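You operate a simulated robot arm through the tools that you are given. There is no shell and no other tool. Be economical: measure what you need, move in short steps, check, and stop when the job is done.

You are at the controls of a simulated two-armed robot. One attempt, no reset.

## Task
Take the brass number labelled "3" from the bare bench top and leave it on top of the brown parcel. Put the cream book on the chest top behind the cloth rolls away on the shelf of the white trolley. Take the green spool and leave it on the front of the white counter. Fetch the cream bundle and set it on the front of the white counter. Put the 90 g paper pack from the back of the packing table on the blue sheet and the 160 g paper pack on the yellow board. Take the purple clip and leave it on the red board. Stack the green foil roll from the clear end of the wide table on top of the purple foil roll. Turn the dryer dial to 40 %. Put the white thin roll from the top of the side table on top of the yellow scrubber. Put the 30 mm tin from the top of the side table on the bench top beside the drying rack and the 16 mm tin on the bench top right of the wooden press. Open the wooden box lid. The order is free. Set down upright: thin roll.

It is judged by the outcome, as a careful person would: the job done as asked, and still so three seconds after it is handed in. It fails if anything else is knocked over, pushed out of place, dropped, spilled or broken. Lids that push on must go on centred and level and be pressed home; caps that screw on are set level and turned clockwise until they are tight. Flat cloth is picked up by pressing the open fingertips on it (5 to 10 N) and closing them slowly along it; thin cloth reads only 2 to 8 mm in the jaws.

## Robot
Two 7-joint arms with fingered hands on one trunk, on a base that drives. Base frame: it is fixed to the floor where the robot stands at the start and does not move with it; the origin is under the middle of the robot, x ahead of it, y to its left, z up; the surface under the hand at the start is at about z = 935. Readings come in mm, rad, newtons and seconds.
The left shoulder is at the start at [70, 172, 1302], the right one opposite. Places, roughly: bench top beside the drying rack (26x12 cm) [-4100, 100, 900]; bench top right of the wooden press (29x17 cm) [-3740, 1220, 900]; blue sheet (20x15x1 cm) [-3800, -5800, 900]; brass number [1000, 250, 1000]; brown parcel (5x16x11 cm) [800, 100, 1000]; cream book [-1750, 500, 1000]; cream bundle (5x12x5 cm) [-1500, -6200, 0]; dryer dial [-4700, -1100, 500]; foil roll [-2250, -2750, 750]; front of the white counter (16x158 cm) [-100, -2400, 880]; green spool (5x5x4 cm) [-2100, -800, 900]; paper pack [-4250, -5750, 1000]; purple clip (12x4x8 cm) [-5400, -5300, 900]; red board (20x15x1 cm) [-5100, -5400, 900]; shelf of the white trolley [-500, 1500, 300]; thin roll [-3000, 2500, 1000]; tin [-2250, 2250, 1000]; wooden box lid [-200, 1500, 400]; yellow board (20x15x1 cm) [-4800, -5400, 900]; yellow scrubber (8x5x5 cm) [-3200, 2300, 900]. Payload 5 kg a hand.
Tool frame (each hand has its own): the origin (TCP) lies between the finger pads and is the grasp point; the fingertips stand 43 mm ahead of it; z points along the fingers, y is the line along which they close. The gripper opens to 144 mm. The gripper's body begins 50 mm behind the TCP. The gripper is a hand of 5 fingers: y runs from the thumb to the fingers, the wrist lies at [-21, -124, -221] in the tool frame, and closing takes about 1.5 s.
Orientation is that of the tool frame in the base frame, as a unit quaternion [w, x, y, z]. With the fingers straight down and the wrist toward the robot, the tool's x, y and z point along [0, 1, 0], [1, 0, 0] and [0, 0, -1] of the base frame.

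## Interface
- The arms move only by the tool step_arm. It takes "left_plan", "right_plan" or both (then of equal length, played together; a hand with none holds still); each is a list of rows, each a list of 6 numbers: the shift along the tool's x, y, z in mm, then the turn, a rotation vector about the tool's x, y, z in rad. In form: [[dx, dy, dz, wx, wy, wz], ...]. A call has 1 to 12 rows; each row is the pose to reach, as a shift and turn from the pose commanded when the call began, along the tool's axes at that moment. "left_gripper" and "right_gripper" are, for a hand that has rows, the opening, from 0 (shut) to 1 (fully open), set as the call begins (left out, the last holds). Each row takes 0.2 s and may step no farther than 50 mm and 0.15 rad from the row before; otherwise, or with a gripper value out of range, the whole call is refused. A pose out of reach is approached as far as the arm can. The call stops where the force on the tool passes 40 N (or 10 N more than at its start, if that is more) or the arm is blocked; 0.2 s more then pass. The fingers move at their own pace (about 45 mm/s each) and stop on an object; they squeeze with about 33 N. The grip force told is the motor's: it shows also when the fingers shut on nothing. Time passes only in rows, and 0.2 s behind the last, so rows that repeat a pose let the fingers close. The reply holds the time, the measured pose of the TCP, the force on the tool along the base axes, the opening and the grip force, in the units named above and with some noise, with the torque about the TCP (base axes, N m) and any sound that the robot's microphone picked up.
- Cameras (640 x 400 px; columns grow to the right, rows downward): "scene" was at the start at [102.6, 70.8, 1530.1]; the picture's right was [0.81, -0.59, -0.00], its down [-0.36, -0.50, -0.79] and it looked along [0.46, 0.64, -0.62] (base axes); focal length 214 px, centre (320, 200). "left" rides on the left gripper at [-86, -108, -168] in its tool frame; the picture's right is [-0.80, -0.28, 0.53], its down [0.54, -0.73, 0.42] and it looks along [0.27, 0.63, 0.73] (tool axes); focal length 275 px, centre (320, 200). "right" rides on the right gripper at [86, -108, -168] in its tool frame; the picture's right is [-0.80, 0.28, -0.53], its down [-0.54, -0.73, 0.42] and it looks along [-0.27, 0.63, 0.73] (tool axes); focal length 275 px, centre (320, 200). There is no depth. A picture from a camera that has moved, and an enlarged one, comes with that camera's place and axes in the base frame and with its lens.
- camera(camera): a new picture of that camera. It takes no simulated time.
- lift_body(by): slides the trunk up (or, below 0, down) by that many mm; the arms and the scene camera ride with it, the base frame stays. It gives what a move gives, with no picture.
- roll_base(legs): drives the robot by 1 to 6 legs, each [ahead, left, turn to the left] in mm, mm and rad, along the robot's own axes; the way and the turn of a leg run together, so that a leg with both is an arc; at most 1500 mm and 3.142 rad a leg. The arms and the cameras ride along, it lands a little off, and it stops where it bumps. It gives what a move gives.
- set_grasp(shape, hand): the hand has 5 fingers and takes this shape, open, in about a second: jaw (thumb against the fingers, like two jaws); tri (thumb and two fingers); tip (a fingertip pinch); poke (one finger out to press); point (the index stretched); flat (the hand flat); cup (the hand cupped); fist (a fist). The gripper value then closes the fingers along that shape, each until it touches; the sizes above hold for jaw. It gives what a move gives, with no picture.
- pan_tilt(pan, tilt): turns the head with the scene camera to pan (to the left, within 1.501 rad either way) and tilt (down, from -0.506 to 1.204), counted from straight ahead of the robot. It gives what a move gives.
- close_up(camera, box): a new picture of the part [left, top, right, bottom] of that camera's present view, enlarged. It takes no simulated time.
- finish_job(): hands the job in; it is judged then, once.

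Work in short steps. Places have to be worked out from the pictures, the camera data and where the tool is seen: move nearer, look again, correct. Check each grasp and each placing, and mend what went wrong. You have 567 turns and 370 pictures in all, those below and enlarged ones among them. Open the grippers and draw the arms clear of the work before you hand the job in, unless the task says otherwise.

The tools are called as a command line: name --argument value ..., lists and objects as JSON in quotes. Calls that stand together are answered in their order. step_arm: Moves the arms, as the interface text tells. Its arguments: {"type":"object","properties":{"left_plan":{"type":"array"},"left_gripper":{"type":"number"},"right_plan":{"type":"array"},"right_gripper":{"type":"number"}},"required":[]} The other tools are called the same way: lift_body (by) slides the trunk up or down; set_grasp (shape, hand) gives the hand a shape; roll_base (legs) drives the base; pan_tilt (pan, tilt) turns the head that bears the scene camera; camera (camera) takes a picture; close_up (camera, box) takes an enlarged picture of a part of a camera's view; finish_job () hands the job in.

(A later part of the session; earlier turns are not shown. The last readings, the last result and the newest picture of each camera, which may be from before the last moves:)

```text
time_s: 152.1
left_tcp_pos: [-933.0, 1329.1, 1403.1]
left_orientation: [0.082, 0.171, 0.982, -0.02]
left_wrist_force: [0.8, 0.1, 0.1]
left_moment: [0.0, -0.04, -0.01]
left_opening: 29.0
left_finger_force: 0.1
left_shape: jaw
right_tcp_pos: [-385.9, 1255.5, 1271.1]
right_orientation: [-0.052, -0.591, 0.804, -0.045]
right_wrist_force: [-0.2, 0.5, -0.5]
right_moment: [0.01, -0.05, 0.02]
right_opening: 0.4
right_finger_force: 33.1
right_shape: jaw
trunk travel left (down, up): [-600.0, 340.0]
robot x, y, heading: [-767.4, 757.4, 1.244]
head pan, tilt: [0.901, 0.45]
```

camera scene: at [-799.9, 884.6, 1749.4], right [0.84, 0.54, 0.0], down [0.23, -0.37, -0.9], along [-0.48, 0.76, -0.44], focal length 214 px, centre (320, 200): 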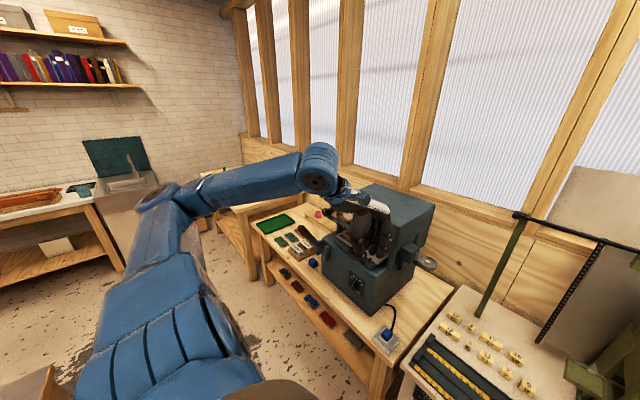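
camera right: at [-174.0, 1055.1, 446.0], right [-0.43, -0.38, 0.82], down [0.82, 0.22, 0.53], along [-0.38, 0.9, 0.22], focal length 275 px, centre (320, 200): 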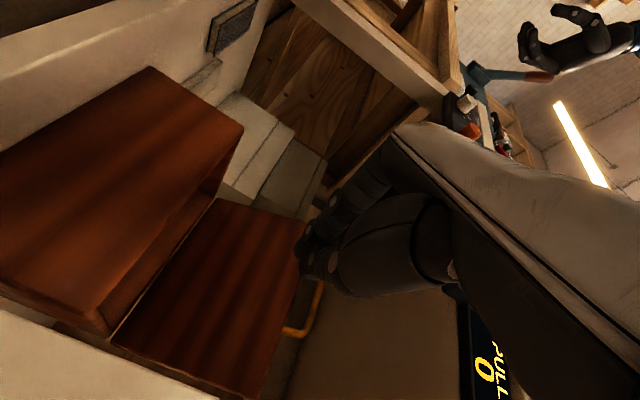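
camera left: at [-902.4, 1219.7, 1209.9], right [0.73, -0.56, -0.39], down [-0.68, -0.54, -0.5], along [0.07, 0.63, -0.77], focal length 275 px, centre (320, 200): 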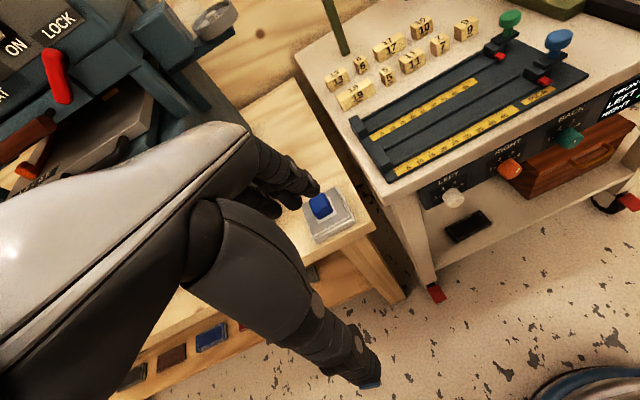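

Turn west and drive along the aisle past the chest.

roll_base --legs '[[0, 0, 1.9], [200, -330, 0], [1200, 0, 0]]'

pan_tilt --pan -0.8 --tilt 0.5

camera --camera "scene"

```text
time_s: 164.9
left_tcp_pos: [-2655.5, 664.7, 1404.2]
left_orientation: [-0.062, 0.718, -0.691, -0.056]
left_wrist_force: [0.4, -0.9, 0.2]
left_moment: [0.02, 0.0, 0.02]
left_opening: 28.8
left_finger_force: 0.1
left_shape: jaw
right_tcp_pos: [-2793.6, 1200.3, 1272.1]
right_orientation: [-0.007, 0.997, 0.041, 0.068]
right_wrist_force: [-0.6, -0.6, -1.3]
right_moment: [-0.03, 0.04, 0.01]
right_opening: 0.0
right_finger_force: 33.2
right_shape: jaw
trunk travel left (down, up): [-600.0, 340.0]
robot x, y, heading: [-2191.0, 1031.8, -3.093]
head pan, tilt: [0.901, 0.45]
```

```text
time_s: 166.6
left_tcp_pos: [-2657.1, 664.2, 1404.2]
left_orientation: [-0.062, 0.718, -0.691, -0.057]
left_wrist_force: [0.0, 0.5, 0.4]
left_moment: [-0.03, 0.0, 0.01]
left_opening: 29.2
left_finger_force: 0.0
left_shape: jaw
right_tcp_pos: [-2794.0, 1198.7, 1271.3]
right_orientation: [-0.008, 0.997, 0.041, 0.068]
right_wrist_force: [1.1, 0.9, -0.2]
right_moment: [0.01, -0.02, 0.0]
right_opening: 0.0
right_finger_force: 32.8
right_shape: jaw
trunk travel left (down, up): [-600.0, 340.0]
robot x, y, heading: [-2195.0, 1029.1, -3.088]
head pan, tilt: [-0.799, 0.499]
```

```text
299 pictures are left
camera scene: at [-2306.8, 1089.4, 1745.0], right [0.68, 0.73, 0.0], down [0.35, -0.32, -0.88], along [-0.65, 0.6, -0.48], focal length 214 px, centre (320, 200)
```

scene: 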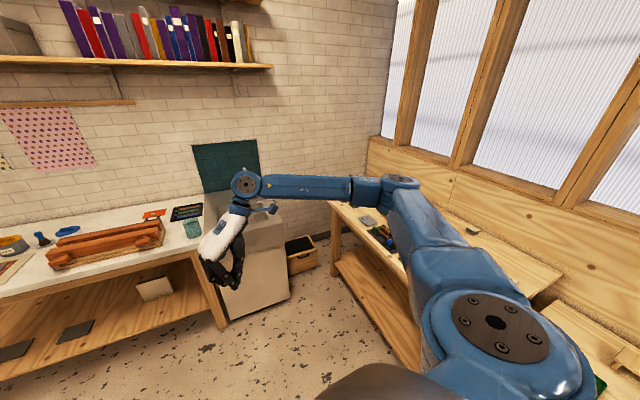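

The side table is to my right (north). I turn right to face it and look.

roll_base --legs '[[350, 0, -1.55]]'

pan_tilt --pan 0.0 --tilt 0.6

camera --camera "scene"

```text
time_s: 170.8
left_tcp_pos: [-2805.1, 1696.3, 1404.2]
left_orientation: [0.085, -0.031, 0.996, -0.002]
left_wrist_force: [-0.9, -0.6, -0.8]
left_moment: [0.0, 0.0, 0.0]
left_opening: 28.8
left_finger_force: 0.1
left_shape: jaw
right_tcp_pos: [-2273.2, 1844.0, 1271.3]
right_orientation: [0.042, 0.741, -0.668, 0.053]
right_wrist_force: [-0.6, -0.3, -0.1]
right_moment: [0.01, -0.03, -0.02]
right_opening: 0.1
right_finger_force: 33.0
right_shape: jaw
trunk travel left (down, up): [-600.0, 340.0]
robot x, y, heading: [-2433.6, 1239.1, 1.647]
head pan, tilt: [-0.799, 0.499]
cut short: leg 1
```

```text
time_s: 171.9
left_tcp_pos: [-2804.3, 1695.4, 1404.0]
left_orientation: [0.084, -0.031, 0.996, -0.002]
left_wrist_force: [0.2, -0.8, 0.6]
left_moment: [-0.03, 0.01, -0.05]
left_opening: 28.9
left_finger_force: 0.1
left_shape: jaw
right_tcp_pos: [-2273.8, 1844.9, 1272.0]
right_orientation: [0.042, 0.741, -0.668, 0.053]
right_wrist_force: [0.5, 0.2, -0.3]
right_moment: [0.03, 0.01, -0.05]
right_opening: 0.2
right_finger_force: 32.9
right_shape: jaw
trunk travel left (down, up): [-600.0, 340.0]
robot x, y, heading: [-2430.1, 1235.8, 1.643]
head pan, tilt: [0.0, 0.6]
```

```text
298 pictures are left
camera scene: at [-2438.0, 1377.3, 1735.9], right [1.0, 0.07, 0.0], down [0.04, -0.56, -0.83], along [-0.06, 0.82, -0.56], focal length 214 px, centre (320, 200)
```

scene: 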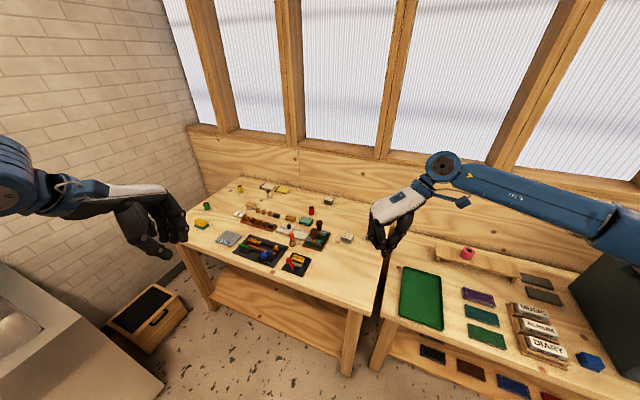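

All small items on the side table are visible. Zoom in on it.

close_up --camera "scene" --box '[180, 170, 340, 270]'

close_up --camera "scene" --box '[280, 180, 440, 280]'

```text
4.00 times, centred on (260, 220) of scene
camera zoom: at [-2438.0, 1377.3, 1735.9], right [1.0, 0.07, 0.0], down [0.04, -0.56, -0.83], along [-0.06, 0.82, -0.56], focal length 858 px, centre (560, 120)
```

zoom: 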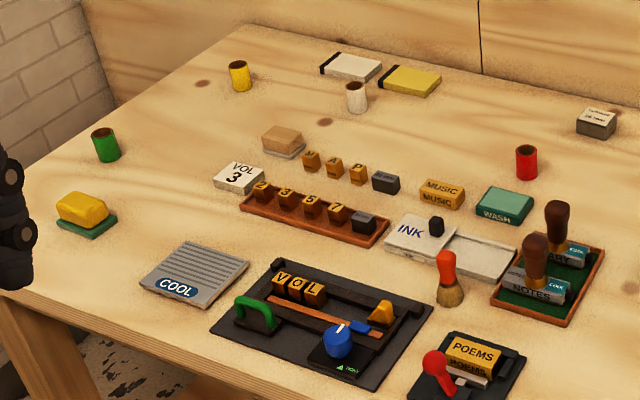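

```text
4.00 times, centred on (360, 230) of scene
camera zoom: at [-2438.0, 1377.3, 1735.9], right [1.0, 0.07, 0.0], down [0.04, -0.56, -0.83], along [-0.06, 0.82, -0.56], focal length 858 px, centre (160, 80)
```

zoom: 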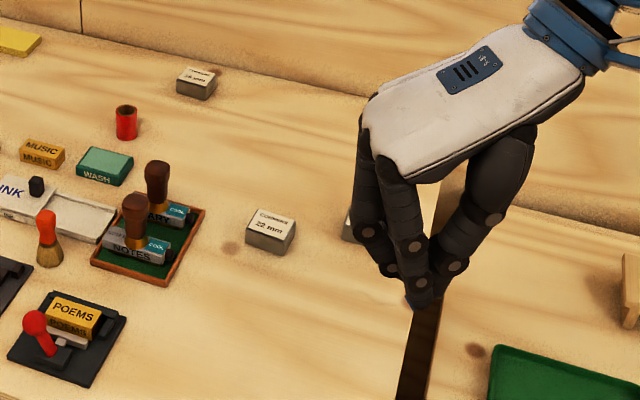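

The white thin roll is at ≈(-2889,2608), scrubber at ≈(-3188,2266); tins stand on the right part of the table, also turned ~-18°. I line up with the table and come closer.

roll_base --legs '[[0, 0, -0.385], [250, 255, 0]]'

pan_tilt --pan -0.1 --tilt 0.8

camera --camera "scene"

```text
time_s: 175.4
left_tcp_pos: [-2763.9, 2114.0, 1404.1]
left_orientation: [0.081, 0.161, 0.983, -0.018]
left_wrist_force: [0.4, 0.0, 1.0]
left_moment: [0.03, -0.02, 0.01]
left_opening: 29.2
left_finger_force: 0.0
left_shape: jaw
right_tcp_pos: [-2216.5, 2049.4, 1271.5]
right_orientation: [-0.052, -0.599, 0.798, -0.044]
right_wrist_force: [-0.2, -0.1, 0.9]
right_moment: [0.06, 0.03, -0.04]
right_opening: 0.0
right_finger_force: 32.9
right_shape: jaw
trunk travel left (down, up): [-600.0, 340.0]
robot x, y, heading: [-2590.6, 1551.5, 1.259]
head pan, tilt: [0.0, 0.6]
```

```text
time_s: 176.1
left_tcp_pos: [-2766.5, 2115.3, 1403.7]
left_orientation: [0.082, 0.163, 0.983, -0.019]
left_wrist_force: [-0.8, 0.0, -0.2]
left_moment: [-0.02, 0.02, 0.0]
left_opening: 28.8
left_finger_force: 0.2
left_shape: jaw
right_tcp_pos: [-2218.1, 2052.7, 1270.2]
right_orientation: [-0.053, -0.599, 0.798, -0.046]
right_wrist_force: [-0.1, -0.1, 0.5]
right_moment: [0.01, 0.03, 0.0]
right_opening: 0.0
right_finger_force: 33.0
right_shape: jaw
trunk travel left (down, up): [-600.0, 340.0]
robot x, y, heading: [-2591.4, 1546.9, 1.261]
head pan, tilt: [-0.099, 0.799]
```

```text
295 pictures are left
camera scene: at [-2542.1, 1672.7, 1719.0], right [0.92, -0.4, 0.0], down [-0.29, -0.66, -0.7], along [0.28, 0.64, -0.72], focal length 214 px, centre (320, 200)
```

scene: 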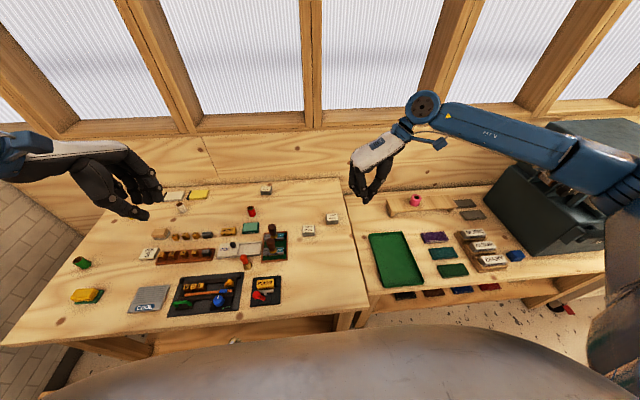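

close_up --camera "scene" --box '[240, 170, 368, 250]'

close_up --camera "scene" --box '[60, 180, 220, 280]'

```text
5.00 times, centred on (304, 210) of scene
camera zoom: at [-2542.1, 1672.7, 1719.0], right [0.92, -0.4, 0.0], down [-0.29, -0.66, -0.7], along [0.28, 0.64, -0.72], focal length 1072 px, centre (400, 150)
```

zoom: 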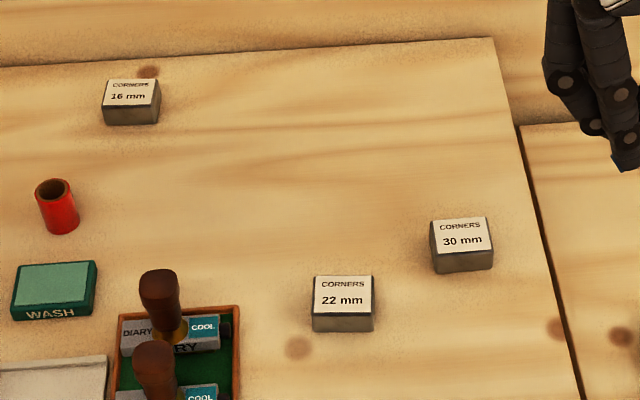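

```text
4.00 times, centred on (140, 230) of scene
camera zoom: at [-2542.1, 1672.7, 1719.0], right [0.92, -0.4, 0.0], down [-0.29, -0.66, -0.7], along [0.28, 0.64, -0.72], focal length 858 px, centre (1040, 80)
```

zoom: 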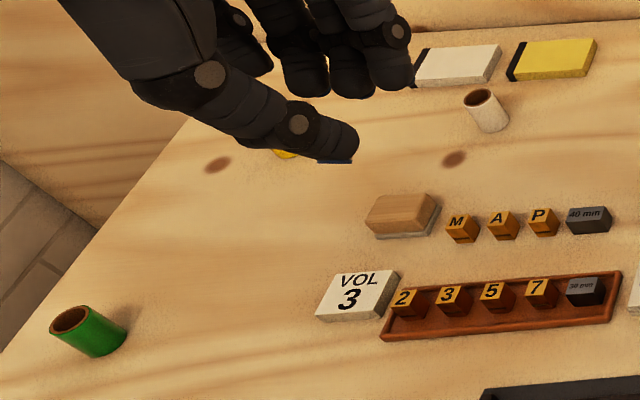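

Identified: 16 mm tin at ≈(-2465,2603), 30 mm tin at ≈(-2216,2268), table top z≈870; tins ~61×42×30 mm aligned with the table. I lower the trunk and bring the right hand over the 30 mm tin.

lift_body --by -230

step_arm --right_plan '[[-40, 13, 0, -0.003, -0.035, 0.007], [-80, 26, 0, -0.006, -0.07, 0.014], [-120, 38, 0, -0.01, -0.105, 0.02], [-160, 51, 0, -0.012, -0.14, 0.028], [-203, 64, 10, -0.012, -0.14, 0.028]]' --right_gripper 0.75

camera --camera "right"

```text
time_s: 178.5
left_tcp_pos: [-2765.1, 2115.2, 1174.3]
left_orientation: [0.081, 0.162, 0.983, -0.018]
left_wrist_force: [0.4, -0.2, 1.3]
left_moment: [-0.01, 0.02, -0.03]
left_opening: 29.1
left_finger_force: 0.2
left_shape: jaw
right_tcp_pos: [-2217.3, 2052.4, 1041.1]
right_orientation: [-0.052, -0.599, 0.798, -0.044]
right_wrist_force: [-0.4, 0.1, 0.3]
right_moment: [0.01, 0.02, 0.01]
right_opening: 0.0
right_finger_force: 33.1
right_shape: jaw
trunk travel left (down, up): [-370.0, 570.0]
robot x, y, heading: [-2587.8, 1552.8, 1.258]
head pan, tilt: [-0.099, 0.799]
```

```text
time_s: 179.7
left_tcp_pos: [-2765.9, 2118.7, 1171.4]
left_orientation: [0.082, 0.162, 0.983, -0.019]
left_wrist_force: [0.5, 1.0, -0.8]
left_moment: [-0.1, -0.02, 0.05]
left_opening: 29.0
left_finger_force: 0.0
left_shape: jaw
right_tcp_pos: [-2224.3, 2265.7, 1003.0]
right_orientation: [0.0, -0.589, 0.808, 0.001]
right_wrist_force: [0.9, 1.3, 0.1]
right_moment: [-0.06, 0.03, 0.0]
right_opening: 108.0
right_finger_force: 0.0
right_shape: jaw
trunk travel left (down, up): [-370.0, 570.0]
robot x, y, heading: [-2591.0, 1549.4, 1.257]
head pan, tilt: [-0.099, 0.799]
```

```text
292 pictures are left
camera right: at [-2146.8, 2149.9, 1168.6], right [-0.03, 0.84, 0.53], down [0.86, 0.29, -0.42], along [-0.51, 0.45, -0.73], focal length 275 px, centre (320, 200)
```

right: 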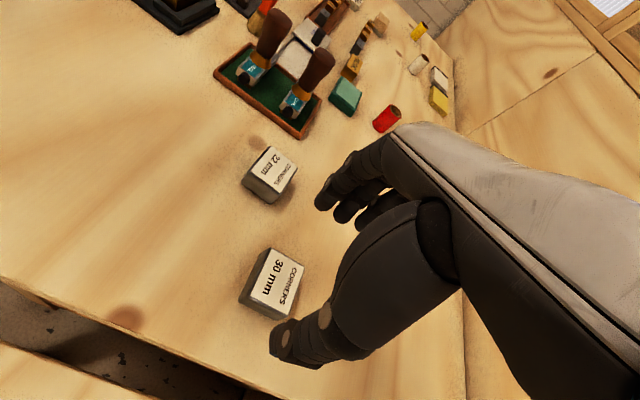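

Tin at ≈(-2217,2266), nicely between the fingers. Shift a few mm, descend and close.

step_arm --right_plan '[[-2, -6, 35, 0, 0, 0], [-2, -6, 65, 0, 0, 0], [-2, -6, 83, 0, 0, 0]]'

step_arm --right_plan '[[0, 0, 0, 0, 0, 0], [0, 0, 0, 0, 0, 0], [0, 0, 0, 0, 0, 0], [0, 0, 0, 0, 0, 0], [0, 0, 0, 0, 0, 0]]' --right_gripper 0

step_arm --right_plan '[[0, 0, -40, 0, 0, 0], [0, 0, -85, 0, 0, 0], [0, 0, -130, 0, 0, 0]]'

camera --camera "right"

```text
time_s: 180.5
left_tcp_pos: [-2765.4, 2113.5, 1175.3]
left_orientation: [0.082, 0.162, 0.983, -0.018]
left_wrist_force: [0.2, -0.7, 1.5]
left_moment: [0.01, 0.02, 0.03]
left_opening: 29.2
left_finger_force: 0.1
left_shape: jaw
right_tcp_pos: [-2217.5, 2262.4, 923.1]
right_orientation: [0.001, -0.589, 0.808, 0.003]
right_wrist_force: [0.5, 2.3, 9.4]
right_moment: [0.35, 0.4, -0.07]
right_opening: 107.3
right_finger_force: 0.0
right_shape: jaw
trunk travel left (down, up): [-370.0, 570.0]
robot x, y, heading: [-2591.6, 1549.7, 1.256]
head pan, tilt: [-0.099, 0.799]
```

```text
time_s: 181.7
left_tcp_pos: [-2767.1, 2114.4, 1174.3]
left_orientation: [0.083, 0.162, 0.983, -0.018]
left_wrist_force: [0.9, -0.3, -0.1]
left_moment: [0.01, -0.02, 0.02]
left_opening: 28.9
left_finger_force: 0.2
left_shape: jaw
right_tcp_pos: [-2217.8, 2262.5, 923.4]
right_orientation: [0.001, -0.589, 0.808, 0.003]
right_wrist_force: [-0.9, 6.9, 30.4]
right_moment: [0.37, 1.11, -0.23]
right_opening: 58.9
right_finger_force: 32.8
right_shape: jaw
trunk travel left (down, up): [-370.0, 570.0]
robot x, y, heading: [-2592.8, 1547.8, 1.26]
head pan, tilt: [-0.099, 0.799]
```

```text
time_s: 182.5
left_tcp_pos: [-2764.9, 2114.7, 1175.0]
left_orientation: [0.082, 0.161, 0.983, -0.019]
left_wrist_force: [0.9, 0.1, -0.2]
left_moment: [-0.02, 0.04, -0.01]
left_opening: 29.1
left_finger_force: 0.0
left_shape: jaw
right_tcp_pos: [-2217.5, 2261.5, 1049.7]
right_orientation: [0.0, -0.589, 0.808, -0.001]
right_wrist_force: [0.3, 0.5, -2.5]
right_moment: [-0.02, -0.02, 0.0]
right_opening: 57.4
right_finger_force: 33.0
right_shape: jaw
trunk travel left (down, up): [-370.0, 570.0]
robot x, y, heading: [-2589.8, 1550.8, 1.261]
head pan, tilt: [-0.099, 0.799]
```

```text
291 pictures are left
camera right: at [-2140.5, 2145.6, 1215.9], right [-0.03, 0.84, 0.53], down [0.86, 0.29, -0.42], along [-0.51, 0.45, -0.73], focal length 275 px, centre (320, 200)
```

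right: 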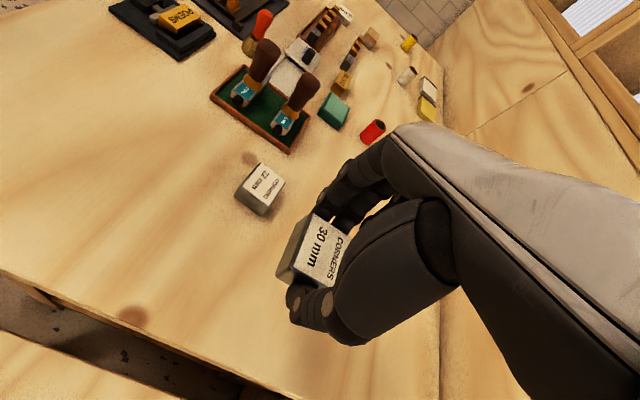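

30 mm tin held. I keep it and also fetch the 16 mm tin with the left hand; it's deep on the table, so move the base closer.

roll_base --legs '[[69, 103, 0]]'

pan_tilt --pan 0.1 --tilt 0.7

camera --camera "left"

camera --camera "scene"

```text
time_s: 183.8
left_tcp_pos: [-2839.7, 2214.6, 1173.9]
left_orientation: [0.082, 0.164, 0.983, -0.019]
left_wrist_force: [0.2, 0.3, -1.1]
left_moment: [-0.01, 0.01, -0.02]
left_opening: 28.8
left_finger_force: 0.0
left_shape: jaw
right_tcp_pos: [-2291.3, 2358.6, 1051.4]
right_orientation: [0.001, -0.587, 0.81, 0.002]
right_wrist_force: [-0.6, -0.2, -1.6]
right_moment: [0.0, -0.01, 0.03]
right_opening: 57.5
right_finger_force: 33.1
right_shape: jaw
trunk travel left (down, up): [-370.0, 570.0]
robot x, y, heading: [-2669.1, 1647.7, 1.253]
head pan, tilt: [-0.099, 0.799]
```

```text
time_s: 184.5
left_tcp_pos: [-2842.0, 2215.8, 1173.4]
left_orientation: [0.083, 0.164, 0.983, -0.018]
left_wrist_force: [-1.0, 0.1, 0.4]
left_moment: [-0.04, -0.02, -0.02]
left_opening: 29.2
left_finger_force: 0.1
left_shape: jaw
right_tcp_pos: [-2293.2, 2359.3, 1050.2]
right_orientation: [0.001, -0.587, 0.809, 0.0]
right_wrist_force: [-1.2, 0.3, -1.2]
right_moment: [-0.05, 0.01, 0.01]
right_opening: 57.9
right_finger_force: 33.0
right_shape: jaw
trunk travel left (down, up): [-370.0, 570.0]
robot x, y, heading: [-2669.9, 1648.1, 1.249]
head pan, tilt: [0.099, 0.7]
```

```text
290 pictures are left
camera left: at [-2821.1, 2097.1, 1354.1], right [0.73, -0.56, -0.39], down [-0.68, -0.54, -0.5], along [0.07, 0.63, -0.77], focal length 275 px, centre (320, 200)
```

left: 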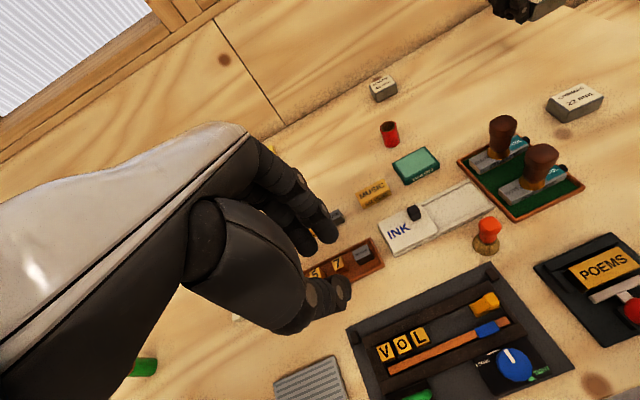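

```text
289 pictures are left
camera scene: at [-2633.8, 1781.3, 1497.1], right [0.98, -0.22, 0.0], down [-0.14, -0.63, -0.76], along [0.17, 0.75, -0.65], focal length 214 px, centre (320, 200)
```

scene: 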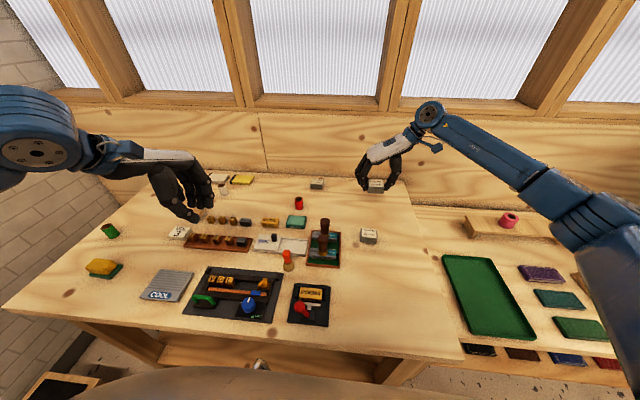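

16 mm tin at ≈(-2465,2595). Move the left hand over it at safe height, levelling the tool on the way.

step_arm --left_plan '[[-18, 40, 8, 0, 0.06, -0.01], [-37, 81, 16, -0.005, 0.12, -0.015], [-55, 121, 24, -0.01, 0.17, -0.021], [-73, 161, 31, -0.01, 0.17, -0.021], [-91, 201, 39, -0.01, 0.17, -0.021], [-110, 241, 47, -0.01, 0.17, -0.021], [-128, 281, 55, -0.01, 0.17, -0.021], [-146, 321, 63, -0.01, 0.17, -0.021], [-165, 361, 71, -0.01, 0.17, -0.021], [-183, 402, 78, -0.01, 0.17, -0.021], [-201, 442, 86, -0.01, 0.17, -0.021], [-219, 482, 94, -0.01, 0.17, -0.021]]' --left_gripper 0.6

camera --camera "left"

```text
time_s: 187.1
left_tcp_pos: [-2554.1, 2543.4, 1132.8]
left_orientation: [-0.001, 0.155, 0.988, -0.003]
left_wrist_force: [0.8, 0.4, 0.1]
left_moment: [-0.01, -0.01, -0.02]
left_opening: 86.2
left_finger_force: 0.1
left_shape: jaw
left hand out of reach, approached as far as the arm can: row 10, 11, 12
right_tcp_pos: [-2290.7, 2360.1, 1050.7]
right_orientation: [0.0, -0.587, 0.81, 0.001]
right_wrist_force: [0.7, 0.8, -1.8]
right_moment: [-0.05, -0.01, 0.0]
right_opening: 57.4
right_finger_force: 33.4
right_shape: jaw
trunk travel left (down, up): [-370.0, 570.0]
robot x, y, heading: [-2667.4, 1649.1, 1.256]
head pan, tilt: [0.099, 0.7]
```

```text
288 pictures are left
camera left: at [-2502.8, 2414.5, 1300.5], right [0.67, -0.51, -0.53], down [-0.74, -0.53, -0.42], along [-0.07, 0.68, -0.73], focal length 275 px, centre (320, 200)
```

left: 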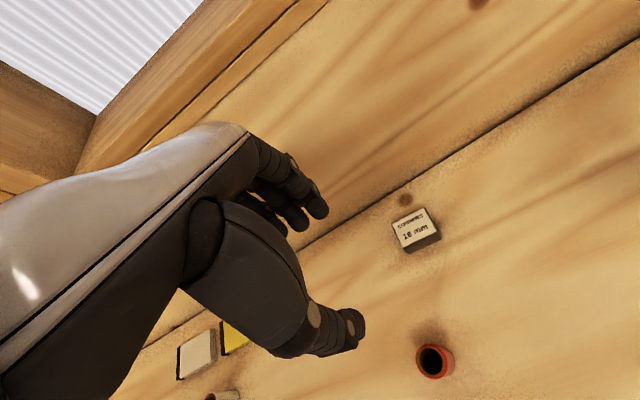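

At this height the arm is ~80 mm short. I'll gain reach: raise the right hand, lower the trunk somewhat, shift the base a little right/forward, and tilt the left tool ~20° forward.

step_arm --right_plan '[[0, 0, -40, 0, 0, 0], [0, 0, -80, 0, 0, 0], [0, 0, -110, 0, 0, 0]]'

lift_body --by -90

roll_base --legs '[[12, -70, 0]]'

```text
time_s: 187.9
left_tcp_pos: [-2552.3, 2542.3, 1134.3]
left_orientation: [0.0, 0.154, 0.988, -0.001]
left_wrist_force: [1.0, 0.2, -0.2]
left_moment: [0.0, 0.0, 0.02]
left_opening: 86.4
left_finger_force: 0.0
left_shape: jaw
right_tcp_pos: [-2293.5, 2359.4, 1161.9]
right_orientation: [0.002, -0.587, 0.81, 0.002]
right_wrist_force: [0.8, -1.1, -1.9]
right_moment: [0.01, -0.06, -0.02]
right_opening: 57.7
right_finger_force: 33.0
right_shape: jaw
trunk travel left (down, up): [-370.0, 570.0]
robot x, y, heading: [-2669.4, 1652.7, 1.253]
head pan, tilt: [0.099, 0.7]
```

```text
time_s: 189.2
left_tcp_pos: [-2552.2, 2542.0, 1044.2]
left_orientation: [-0.001, 0.156, 0.988, -0.001]
left_wrist_force: [-0.7, 0.7, 0.2]
left_moment: [-0.02, -0.04, -0.01]
left_opening: 86.0
left_finger_force: 0.1
left_shape: jaw
right_tcp_pos: [-2292.5, 2358.7, 1073.0]
right_orientation: [0.002, -0.587, 0.809, 0.002]
right_wrist_force: [-0.1, 0.7, -0.2]
right_moment: [-0.04, -0.01, 0.0]
right_opening: 57.3
right_finger_force: 33.0
right_shape: jaw
trunk travel left (down, up): [-280.0, 660.0]
robot x, y, heading: [-2671.2, 1648.6, 1.255]
head pan, tilt: [0.099, 0.7]
```

```text
time_s: 190.2
left_tcp_pos: [-2487.8, 2533.0, 1044.7]
left_orientation: [-0.001, 0.153, 0.988, -0.002]
left_wrist_force: [-0.1, 0.0, -0.5]
left_moment: [0.01, 0.02, -0.01]
left_opening: 86.1
left_finger_force: 0.0
left_shape: jaw
right_tcp_pos: [-2226.9, 2350.6, 1071.6]
right_orientation: [0.002, -0.589, 0.808, 0.001]
right_wrist_force: [0.5, 0.1, -1.7]
right_moment: [0.04, 0.0, 0.05]
right_opening: 57.8
right_finger_force: 33.1
right_shape: jaw
trunk travel left (down, up): [-280.0, 660.0]
robot x, y, heading: [-2604.9, 1636.1, 1.255]
head pan, tilt: [0.099, 0.7]
```

Base is at the limit, and a big tilt would spoil the grasp. Instead I'll first slide the tin ~90 mm toward me with closed, tilted fingertips hooked behind it, then grasp vertically.

step_arm --left_plan '[[0, 10, 0, -0.13, 0, 0], [0, 30, 0, -0.26, 0, 0], [0, 50, 0, -0.39, 0, 0], [0, 70, 0, -0.5, 0, 0], [0, 86, 0, -0.55, 0, 0], [0, 86, 0, -0.55, 0, 0]]' --left_gripper 0

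camera --camera "left"

```text
time_s: 191.6
left_tcp_pos: [-2475.6, 2607.5, 1050.0]
left_orientation: [0.041, 0.147, 0.951, 0.269]
left_wrist_force: [0.6, 0.4, -0.5]
left_moment: [0.01, -0.03, 0.01]
left_opening: 0.0
left_finger_force: 29.8
left_shape: jaw
left hand out of reach, approached as far as the arm can: row 4, 5, 6
right_tcp_pos: [-2226.9, 2349.3, 1071.8]
right_orientation: [0.001, -0.588, 0.809, 0.002]
right_wrist_force: [0.2, 0.5, -1.8]
right_moment: [-0.03, -0.05, -0.01]
right_opening: 57.6
right_finger_force: 33.2
right_shape: jaw
trunk travel left (down, up): [-280.0, 660.0]
robot x, y, heading: [-2598.7, 1640.3, 1.258]
head pan, tilt: [0.099, 0.7]
```

```text
287 pictures are left
camera left: at [-2446.6, 2410.6, 1136.3], right [0.77, -0.21, -0.6], down [-0.64, -0.21, -0.74], along [0.02, 0.95, -0.3], focal length 275 px, centre (320, 200)
```

left: 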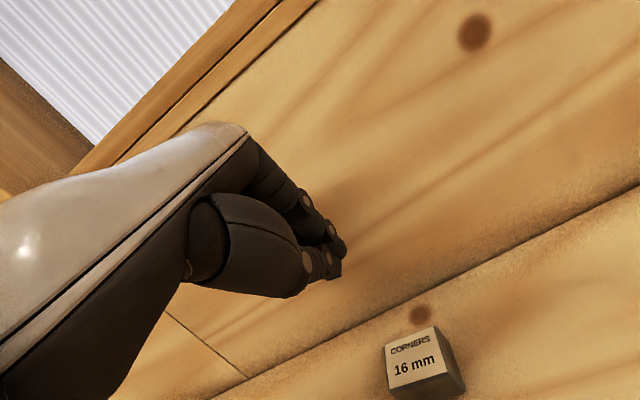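

Reach is close; more tilt helps. Tilt to ~52°, then check.

step_arm --left_plan '[[0, 0, 0, -0.12, 0, 0], [0, 4, 2, -0.24, 0, 0], [0, 8, 5, -0.35, 0, 0], [0, 16, 10, -0.35, 0, 0]]'

```text
time_s: 192.6
left_tcp_pos: [-2491.2, 2609.3, 1063.5]
left_orientation: [0.066, 0.138, 0.89, 0.429]
left_wrist_force: [-0.1, 0.3, -0.4]
left_moment: [0.0, 0.03, -0.01]
left_opening: 0.2
left_finger_force: 33.6
left_shape: jaw
left hand out of reach, approached as far as the arm can: row 2, 3, 4
right_tcp_pos: [-2227.4, 2349.4, 1072.4]
right_orientation: [0.001, -0.589, 0.808, 0.003]
right_wrist_force: [0.7, 0.5, -1.2]
right_moment: [0.0, -0.01, 0.0]
right_opening: 57.7
right_finger_force: 33.3
right_shape: jaw
trunk travel left (down, up): [-280.0, 660.0]
robot x, y, heading: [-2598.9, 1638.7, 1.253]
head pan, tilt: [0.099, 0.7]
```

Turning the robot right brings the left shoulder ~100 mm nearer the table. First re-level the left tool and pull it back a bit, and lift the trunk.

step_arm --left_plan '[[0, -12, -15, 0.14, 0, 0], [0, -24, -30, 0.28, 0, 0], [0, -36, -45, 0.42, 0, 0], [0, -50, -60, 0.56, 0, 0], [0, -62, -77, 0.7, 0, 0], [0, -75, -94, 0.84, 0, 0], [0, -75, -94, 0.9, 0, 0]]'

lift_body --by 100

roll_base --legs '[[0, 0, -0.8]]'

```text
time_s: 194.2
left_tcp_pos: [-2527.9, 2496.3, 1059.3]
left_orientation: [-0.002, 0.154, 0.988, -0.001]
left_wrist_force: [0.3, 0.5, -0.1]
left_moment: [-0.02, -0.02, 0.0]
left_opening: 0.0
left_finger_force: 33.2
left_shape: jaw
right_tcp_pos: [-2227.8, 2351.9, 1070.9]
right_orientation: [0.0, -0.588, 0.809, 0.001]
right_wrist_force: [-0.2, 0.3, -0.8]
right_moment: [-0.03, -0.01, -0.01]
right_opening: 57.6
right_finger_force: 32.6
right_shape: jaw
trunk travel left (down, up): [-280.0, 660.0]
robot x, y, heading: [-2601.1, 1635.4, 1.258]
head pan, tilt: [0.099, 0.7]
```

```text
time_s: 195.5
left_tcp_pos: [-2526.7, 2496.7, 1160.5]
left_orientation: [-0.002, 0.153, 0.988, -0.001]
left_wrist_force: [-0.3, -0.2, -0.2]
left_moment: [0.01, 0.03, 0.01]
left_opening: 0.0
left_finger_force: 32.9
left_shape: jaw
right_tcp_pos: [-2226.0, 2350.0, 1172.4]
right_orientation: [0.0, -0.589, 0.808, 0.002]
right_wrist_force: [0.3, 0.4, -1.4]
right_moment: [0.05, -0.02, -0.01]
right_opening: 57.5
right_finger_force: 33.5
right_shape: jaw
trunk travel left (down, up): [-380.0, 560.0]
robot x, y, heading: [-2598.8, 1639.4, 1.255]
head pan, tilt: [0.099, 0.7]
```

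```text
time_s: 198.0
left_tcp_pos: [-1935.5, 2186.3, 1161.0]
left_orientation: [0.0, 0.524, 0.852, -0.001]
left_wrist_force: [-0.1, -0.4, 1.0]
left_moment: [0.01, -0.01, 0.01]
left_opening: 0.0
left_finger_force: 33.3
left_shape: jaw
right_tcp_pos: [-1829.5, 1867.7, 1172.0]
right_orientation: [0.001, -0.229, 0.974, 0.001]
right_wrist_force: [-0.1, 0.6, -1.9]
right_moment: [0.0, 0.04, -0.01]
right_opening: 57.3
right_finger_force: 33.1
right_shape: jaw
trunk travel left (down, up): [-380.0, 560.0]
robot x, y, heading: [-2595.5, 1638.5, 0.461]
head pan, tilt: [0.099, 0.7]
```

Now swing the left arm back over the tin while yawing with it.

step_arm --left_plan '[[43, -20, 0, 0, 0, -0.06], [86, -41, 0, 0, 0, -0.12], [130, -62, 0, 0, 0, -0.18], [173, -83, 0, 0, 0, -0.24], [216, -104, 0, 0, 0, -0.3], [260, -125, 0, 0, 0, -0.36], [303, -145, 0, 0, 0, -0.42], [346, -166, 0, 0, 0, -0.48]]' --left_gripper 0.6

```text
time_s: 199.8
left_tcp_pos: [-2239.7, 2419.4, 1162.5]
left_orientation: [0.0, 0.307, 0.952, 0.0]
left_wrist_force: [-1.3, 0.6, -0.2]
left_moment: [-0.02, -0.04, -0.01]
left_opening: 86.1
left_finger_force: 0.0
left_shape: jaw
right_tcp_pos: [-1832.9, 1868.9, 1173.9]
right_orientation: [0.003, -0.229, 0.973, 0.0]
right_wrist_force: [0.5, -0.2, -0.2]
right_moment: [-0.06, -0.09, -0.03]
right_opening: 57.4
right_finger_force: 33.1
right_shape: jaw
trunk travel left (down, up): [-380.0, 560.0]
robot x, y, heading: [-2598.6, 1641.0, 0.458]
head pan, tilt: [0.099, 0.7]
```

step_arm --left_plan '[[48, 2, 0, 0, 0, -0.05], [96, 4, 0, 0, 0, -0.1], [144, 6, 0, 0, 0, -0.15], [192, 8, 0, 0, 0, -0.2], [240, 10, 0, 0, 0, -0.25], [289, 11, 0, 0, 0, -0.31], [289, 11, 20, 0, 0, -0.31]]'

camera --camera "left"

```text
time_s: 201.4
left_tcp_pos: [-2465.2, 2596.0, 1141.3]
left_orientation: [-0.001, 0.155, 0.988, 0.0]
left_wrist_force: [0.3, 0.2, 0.8]
left_moment: [0.0, 0.02, 0.02]
left_opening: 86.3
left_finger_force: 0.1
left_shape: jaw
right_tcp_pos: [-1829.5, 1867.2, 1172.9]
right_orientation: [0.002, -0.228, 0.974, 0.001]
right_wrist_force: [0.2, -0.5, -1.1]
right_moment: [-0.03, -0.01, 0.0]
right_opening: 57.4
right_finger_force: 33.3
right_shape: jaw
trunk travel left (down, up): [-380.0, 560.0]
robot x, y, heading: [-2601.7, 1640.4, 0.461]
head pan, tilt: [0.099, 0.7]
```

```text
286 pictures are left
camera left: at [-2415.8, 2466.5, 1307.8], right [0.67, -0.51, -0.54], down [-0.74, -0.52, -0.42], along [-0.06, 0.68, -0.73], focal length 275 px, centre (320, 200)
```

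left: 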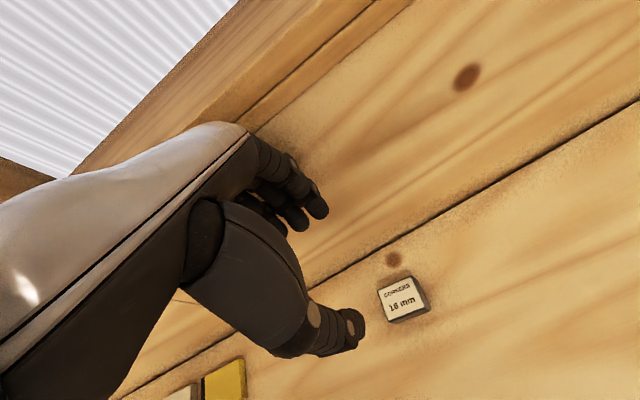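

Right over it. Descend in two stages.

step_arm --left_plan '[[0, 0, 45, 0, 0, 0], [0, 0, 90, 0, 0, 0], [0, 0, 135, 0, 0, 0], [0, 0, 170, 0, 0, 0]]'

camera --camera "left"

```text
time_s: 202.4
left_tcp_pos: [-2468.9, 2598.7, 967.6]
left_orientation: [-0.001, 0.156, 0.988, -0.001]
left_wrist_force: [0.2, 1.2, -0.3]
left_moment: [-0.01, 0.0, -0.01]
left_opening: 86.0
left_finger_force: 0.0
left_shape: jaw
right_tcp_pos: [-1830.9, 1870.3, 1171.8]
right_orientation: [0.001, -0.228, 0.974, 0.0]
right_wrist_force: [1.3, 0.2, -1.6]
right_moment: [-0.06, 0.0, 0.0]
right_opening: 57.4
right_finger_force: 33.2
right_shape: jaw
trunk travel left (down, up): [-380.0, 560.0]
robot x, y, heading: [-2601.6, 1634.8, 0.462]
head pan, tilt: [0.099, 0.7]
```

```text
285 pictures are left
camera left: at [-2420.1, 2469.1, 1135.2], right [0.67, -0.52, -0.54], down [-0.74, -0.52, -0.42], along [-0.06, 0.68, -0.73], focal length 275 px, centre (320, 200)
```

left: 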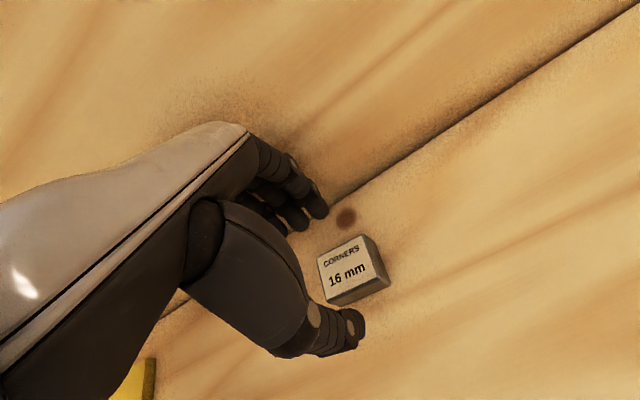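

step_arm --left_plan '[[-5, 0, 25, 0, 0, 0], [-5, 0, 42, 0, 0, 0]]'

step_arm --left_plan '[[0, 0, 0, 0, 0, 0], [0, 0, 0, 0, 0, 0], [0, 0, 0, 0, 0, 0], [0, 0, 0, 0, 0, 0], [0, 0, 0, 0, 0, 0]]' --left_gripper 0

step_arm --left_plan '[[0, 0, -40, 0, 0, 0], [0, 0, -85, 0, 0, 0], [0, 0, -130, 0, 0, 0], [0, 0, -175, 0, 0, 0], [0, 0, -215, 0, 0, 0]]'

camera --camera "left"

```text
time_s: 203.0
left_tcp_pos: [-2465.6, 2599.9, 927.7]
left_orientation: [-0.001, 0.156, 0.988, -0.001]
left_wrist_force: [0.4, 0.6, 0.3]
left_moment: [-0.03, -0.02, -0.03]
left_opening: 86.5
left_finger_force: 0.1
left_shape: jaw
right_tcp_pos: [-1830.0, 1869.8, 1171.5]
right_orientation: [0.002, -0.229, 0.973, 0.0]
right_wrist_force: [0.4, -0.3, -1.6]
right_moment: [-0.04, -0.03, 0.0]
right_opening: 57.4
right_finger_force: 32.7
right_shape: jaw
trunk travel left (down, up): [-380.0, 560.0]
robot x, y, heading: [-2605.2, 1642.3, 0.461]
head pan, tilt: [0.099, 0.7]
```

```text
time_s: 204.2
left_tcp_pos: [-2465.3, 2598.4, 929.4]
left_orientation: [-0.001, 0.157, 0.988, 0.0]
left_wrist_force: [-0.3, 0.7, 0.7]
left_moment: [-0.01, -0.03, -0.01]
left_opening: 43.7
left_finger_force: 33.4
left_shape: jaw
right_tcp_pos: [-1830.6, 1868.1, 1172.9]
right_orientation: [0.002, -0.228, 0.974, 0.002]
right_wrist_force: [-0.1, 0.1, -0.9]
right_moment: [0.0, 0.01, -0.04]
right_opening: 57.6
right_finger_force: 33.0
right_shape: jaw
trunk travel left (down, up): [-380.0, 560.0]
robot x, y, heading: [-2603.0, 1637.3, 0.461]
head pan, tilt: [0.099, 0.7]
```

```text
time_s: 205.4
left_tcp_pos: [-2463.7, 2596.1, 1148.1]
left_orientation: [-0.001, 0.157, 0.988, 0.001]
left_wrist_force: [0.1, -0.6, -1.8]
left_moment: [0.0, -0.01, 0.0]
left_opening: 43.3
left_finger_force: 33.5
left_shape: jaw
right_tcp_pos: [-1830.6, 1868.0, 1172.1]
right_orientation: [0.002, -0.228, 0.974, 0.001]
right_wrist_force: [-0.5, -0.8, -1.0]
right_moment: [0.02, 0.01, 0.0]
right_opening: 57.7
right_finger_force: 33.5
right_shape: jaw
trunk travel left (down, up): [-380.0, 560.0]
robot x, y, heading: [-2598.7, 1642.2, 0.46]
head pan, tilt: [0.099, 0.7]
```

```text
284 pictures are left
camera left: at [-2414.7, 2467.5, 1314.8], right [0.67, -0.52, -0.54], down [-0.74, -0.52, -0.42], along [-0.06, 0.68, -0.73], focal length 275 px, centre (320, 200)
```

left: 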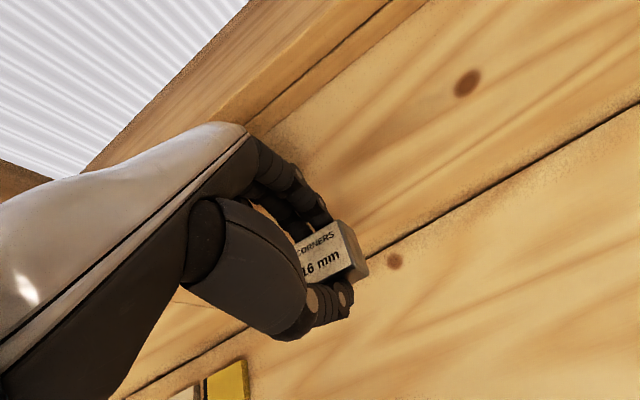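

Both tins are held. Back away from the table, then tuck the left arm.

roll_base --legs '[[-200, -420, 0]]'

step_arm --left_plan '[[-31, -32, 0, 0, 0, 0.07], [-62, -64, 0, 0, 0, 0.14], [-94, -96, 0, 0, 0, 0.21], [-126, -128, 0, 0, 0, 0.28], [-157, -160, 0, 0, 0, 0.35], [-189, -192, 0, 0, 0, 0.42], [-220, -224, 0, 0, 0, 0.49], [-252, -256, 0, 0, 0, 0.56], [-283, -288, 0, 0, 0, 0.63], [-315, -320, 0, 0, 0, 0.7]]'

```text
time_s: 208.2
left_tcp_pos: [-2460.4, 2133.0, 1145.4]
left_orientation: [0.0, 0.153, 0.988, 0.0]
left_wrist_force: [0.0, -0.7, -1.1]
left_moment: [0.0, -0.04, 0.01]
left_opening: 43.6
left_finger_force: 32.7
left_shape: jaw
right_tcp_pos: [-1823.0, 1406.9, 1171.4]
right_orientation: [0.002, -0.232, 0.973, 0.0]
right_wrist_force: [0.1, 0.5, -0.7]
right_moment: [-0.06, -0.01, -0.03]
right_opening: 57.4
right_finger_force: 33.2
right_shape: jaw
trunk travel left (down, up): [-380.0, 560.0]
robot x, y, heading: [-2590.9, 1169.9, 0.462]
head pan, tilt: [0.099, 0.7]
```

```text
time_s: 210.4
left_tcp_pos: [-2253.6, 1730.1, 1148.5]
left_orientation: [-0.002, 0.483, 0.875, 0.001]
left_wrist_force: [0.4, -0.3, -1.0]
left_moment: [0.02, 0.03, 0.05]
left_opening: 43.5
left_finger_force: 33.6
left_shape: jaw
right_tcp_pos: [-1819.1, 1406.1, 1169.7]
right_orientation: [0.0, -0.232, 0.973, 0.001]
right_wrist_force: [0.7, -0.1, -2.2]
right_moment: [-0.01, 0.04, -0.04]
right_opening: 57.9
right_finger_force: 33.4
right_shape: jaw
trunk travel left (down, up): [-380.0, 560.0]
robot x, y, heading: [-2591.6, 1172.3, 0.465]
head pan, tilt: [0.099, 0.7]
```

Turn to face west and look at the west bench.

roll_base --legs '[[0, 0, 1.33], [0, 0, 1.33]]'

pan_tilt --pan 0.1 --tilt 0.55

camera --camera "scene"

```text
time_s: 217.4
left_tcp_pos: [-3144.2, 827.7, 1147.0]
left_orientation: [0.0, 0.739, -0.674, 0.001]
left_wrist_force: [-0.8, 0.3, -1.6]
left_moment: [0.0, 0.02, 0.01]
left_opening: 42.9
left_finger_force: 33.2
left_shape: jaw
right_tcp_pos: [-3383.2, 1313.5, 1172.4]
right_orientation: [0.001, 1.0, -0.003, -0.002]
right_wrist_force: [-0.4, 0.2, -1.1]
right_moment: [0.01, 0.03, 0.0]
right_opening: 57.2
right_finger_force: 32.3
right_shape: jaw
trunk travel left (down, up): [-380.0, 560.0]
robot x, y, heading: [-2586.5, 1168.8, 3.134]
head pan, tilt: [0.099, 0.7]
```

```text
time_s: 218.1
left_tcp_pos: [-3144.3, 825.9, 1148.0]
left_orientation: [-0.001, 0.739, -0.674, 0.001]
left_wrist_force: [-0.8, -1.1, -1.7]
left_moment: [-0.02, -0.01, -0.01]
left_opening: 43.2
left_finger_force: 33.1
left_shape: jaw
right_tcp_pos: [-3381.7, 1312.2, 1171.4]
right_orientation: [0.0, 1.0, -0.002, -0.002]
right_wrist_force: [0.1, 0.0, -1.6]
right_moment: [0.01, -0.03, -0.01]
right_opening: 57.1
right_finger_force: 33.2
right_shape: jaw
trunk travel left (down, up): [-380.0, 560.0]
robot x, y, heading: [-2589.8, 1173.2, 3.137]
head pan, tilt: [0.099, 0.55]
```

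```text
283 pictures are left
camera scene: at [-2729.0, 1164.2, 1520.3], right [-0.09, 1.0, 0.0], down [0.52, 0.05, -0.85], along [-0.85, -0.08, -0.52], focal length 214 px, centre (320, 200)
```

scene: 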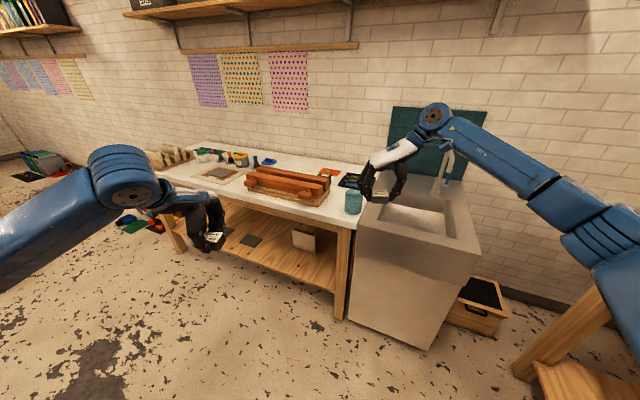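

Zoom in on the bench with the wooden press and the rack at its left end.

close_up --camera "scene" --box '[220, 140, 380, 240]'

close_up --camera "scene" --box '[130, 130, 290, 230]'

```text
4.00 times, centred on (300, 190) of scene
camera zoom: at [-2729.0, 1164.2, 1520.3], right [-0.09, 1.0, 0.0], down [0.52, 0.05, -0.85], along [-0.85, -0.08, -0.52], focal length 858 px, centre (400, 240)
```

zoom: 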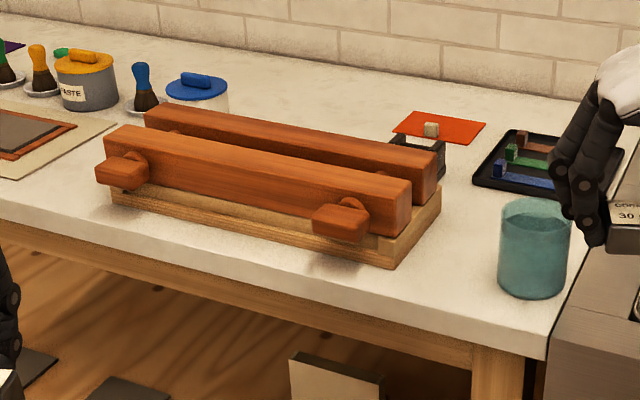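

```text
4.00 times, centred on (210, 180) of scene
camera zoom: at [-2729.0, 1164.2, 1520.3], right [-0.09, 1.0, 0.0], down [0.52, 0.05, -0.85], along [-0.85, -0.08, -0.52], focal length 858 px, centre (760, 280)
```

zoom: 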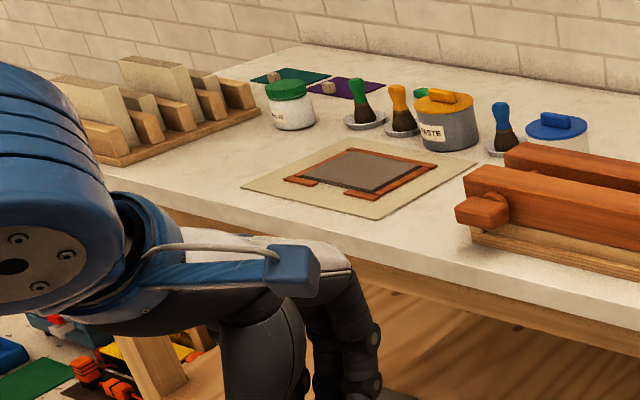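

Free spot for the 16 mm tin: ≈(-3770,1180) between the press end and the glass jar. I line up with the bench (turned ~20°) and approach.

roll_base --legs '[[0, 0, -0.347], [371, 248, 0]]'

pan_tilt --pan 0.1 --tilt 0.8

camera --camera "scene"

```text
time_s: 221.9
left_tcp_pos: [-3670.2, 939.5, 1147.1]
left_orientation: [0.0, -0.608, 0.794, -0.001]
left_wrist_force: [0.3, 0.5, -1.4]
left_moment: [0.0, 0.0, 0.01]
left_opening: 43.0
left_finger_force: 33.6
left_shape: jaw
right_tcp_pos: [-3725.0, 1477.2, 1172.2]
right_orientation: [0.0, 0.984, -0.177, -0.002]
right_wrist_force: [0.8, 0.2, -1.2]
right_moment: [0.0, 0.0, 0.0]
right_opening: 57.6
right_finger_force: 33.3
right_shape: jaw
trunk travel left (down, up): [-380.0, 560.0]
robot x, y, heading: [-3031.3, 1069.2, 2.783]
head pan, tilt: [0.099, 0.55]
```

```text
time_s: 222.7
left_tcp_pos: [-3670.5, 938.3, 1147.1]
left_orientation: [0.0, -0.608, 0.794, 0.0]
left_wrist_force: [-0.1, -0.9, 0.2]
left_moment: [-0.01, -0.02, -0.01]
left_opening: 42.9
left_finger_force: 33.3
left_shape: jaw
right_tcp_pos: [-3724.6, 1477.4, 1171.4]
right_orientation: [0.0, 0.984, -0.178, -0.001]
right_wrist_force: [0.2, -0.1, -0.8]
right_moment: [0.0, 0.01, 0.0]
right_opening: 57.1
right_finger_force: 33.4
right_shape: jaw
trunk travel left (down, up): [-380.0, 560.0]
robot x, y, heading: [-3028.7, 1072.3, 2.783]
head pan, tilt: [0.099, 0.799]
```

```text
280 pictures are left
camera scene: at [-3155.1, 1110.9, 1499.0], right [0.26, 0.97, 0.0], down [0.69, -0.18, -0.7], along [-0.67, 0.18, -0.72], focal length 214 px, centre (320, 200)
```

scene: 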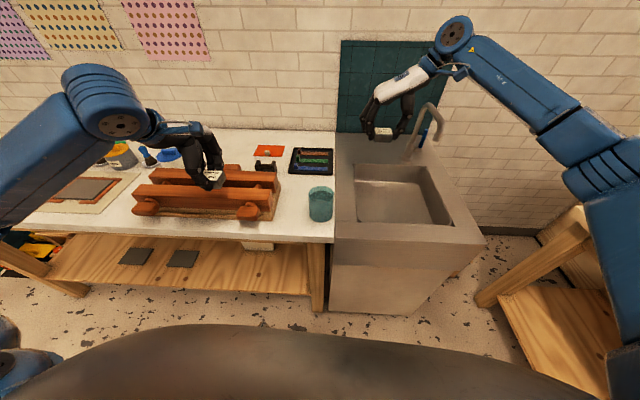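

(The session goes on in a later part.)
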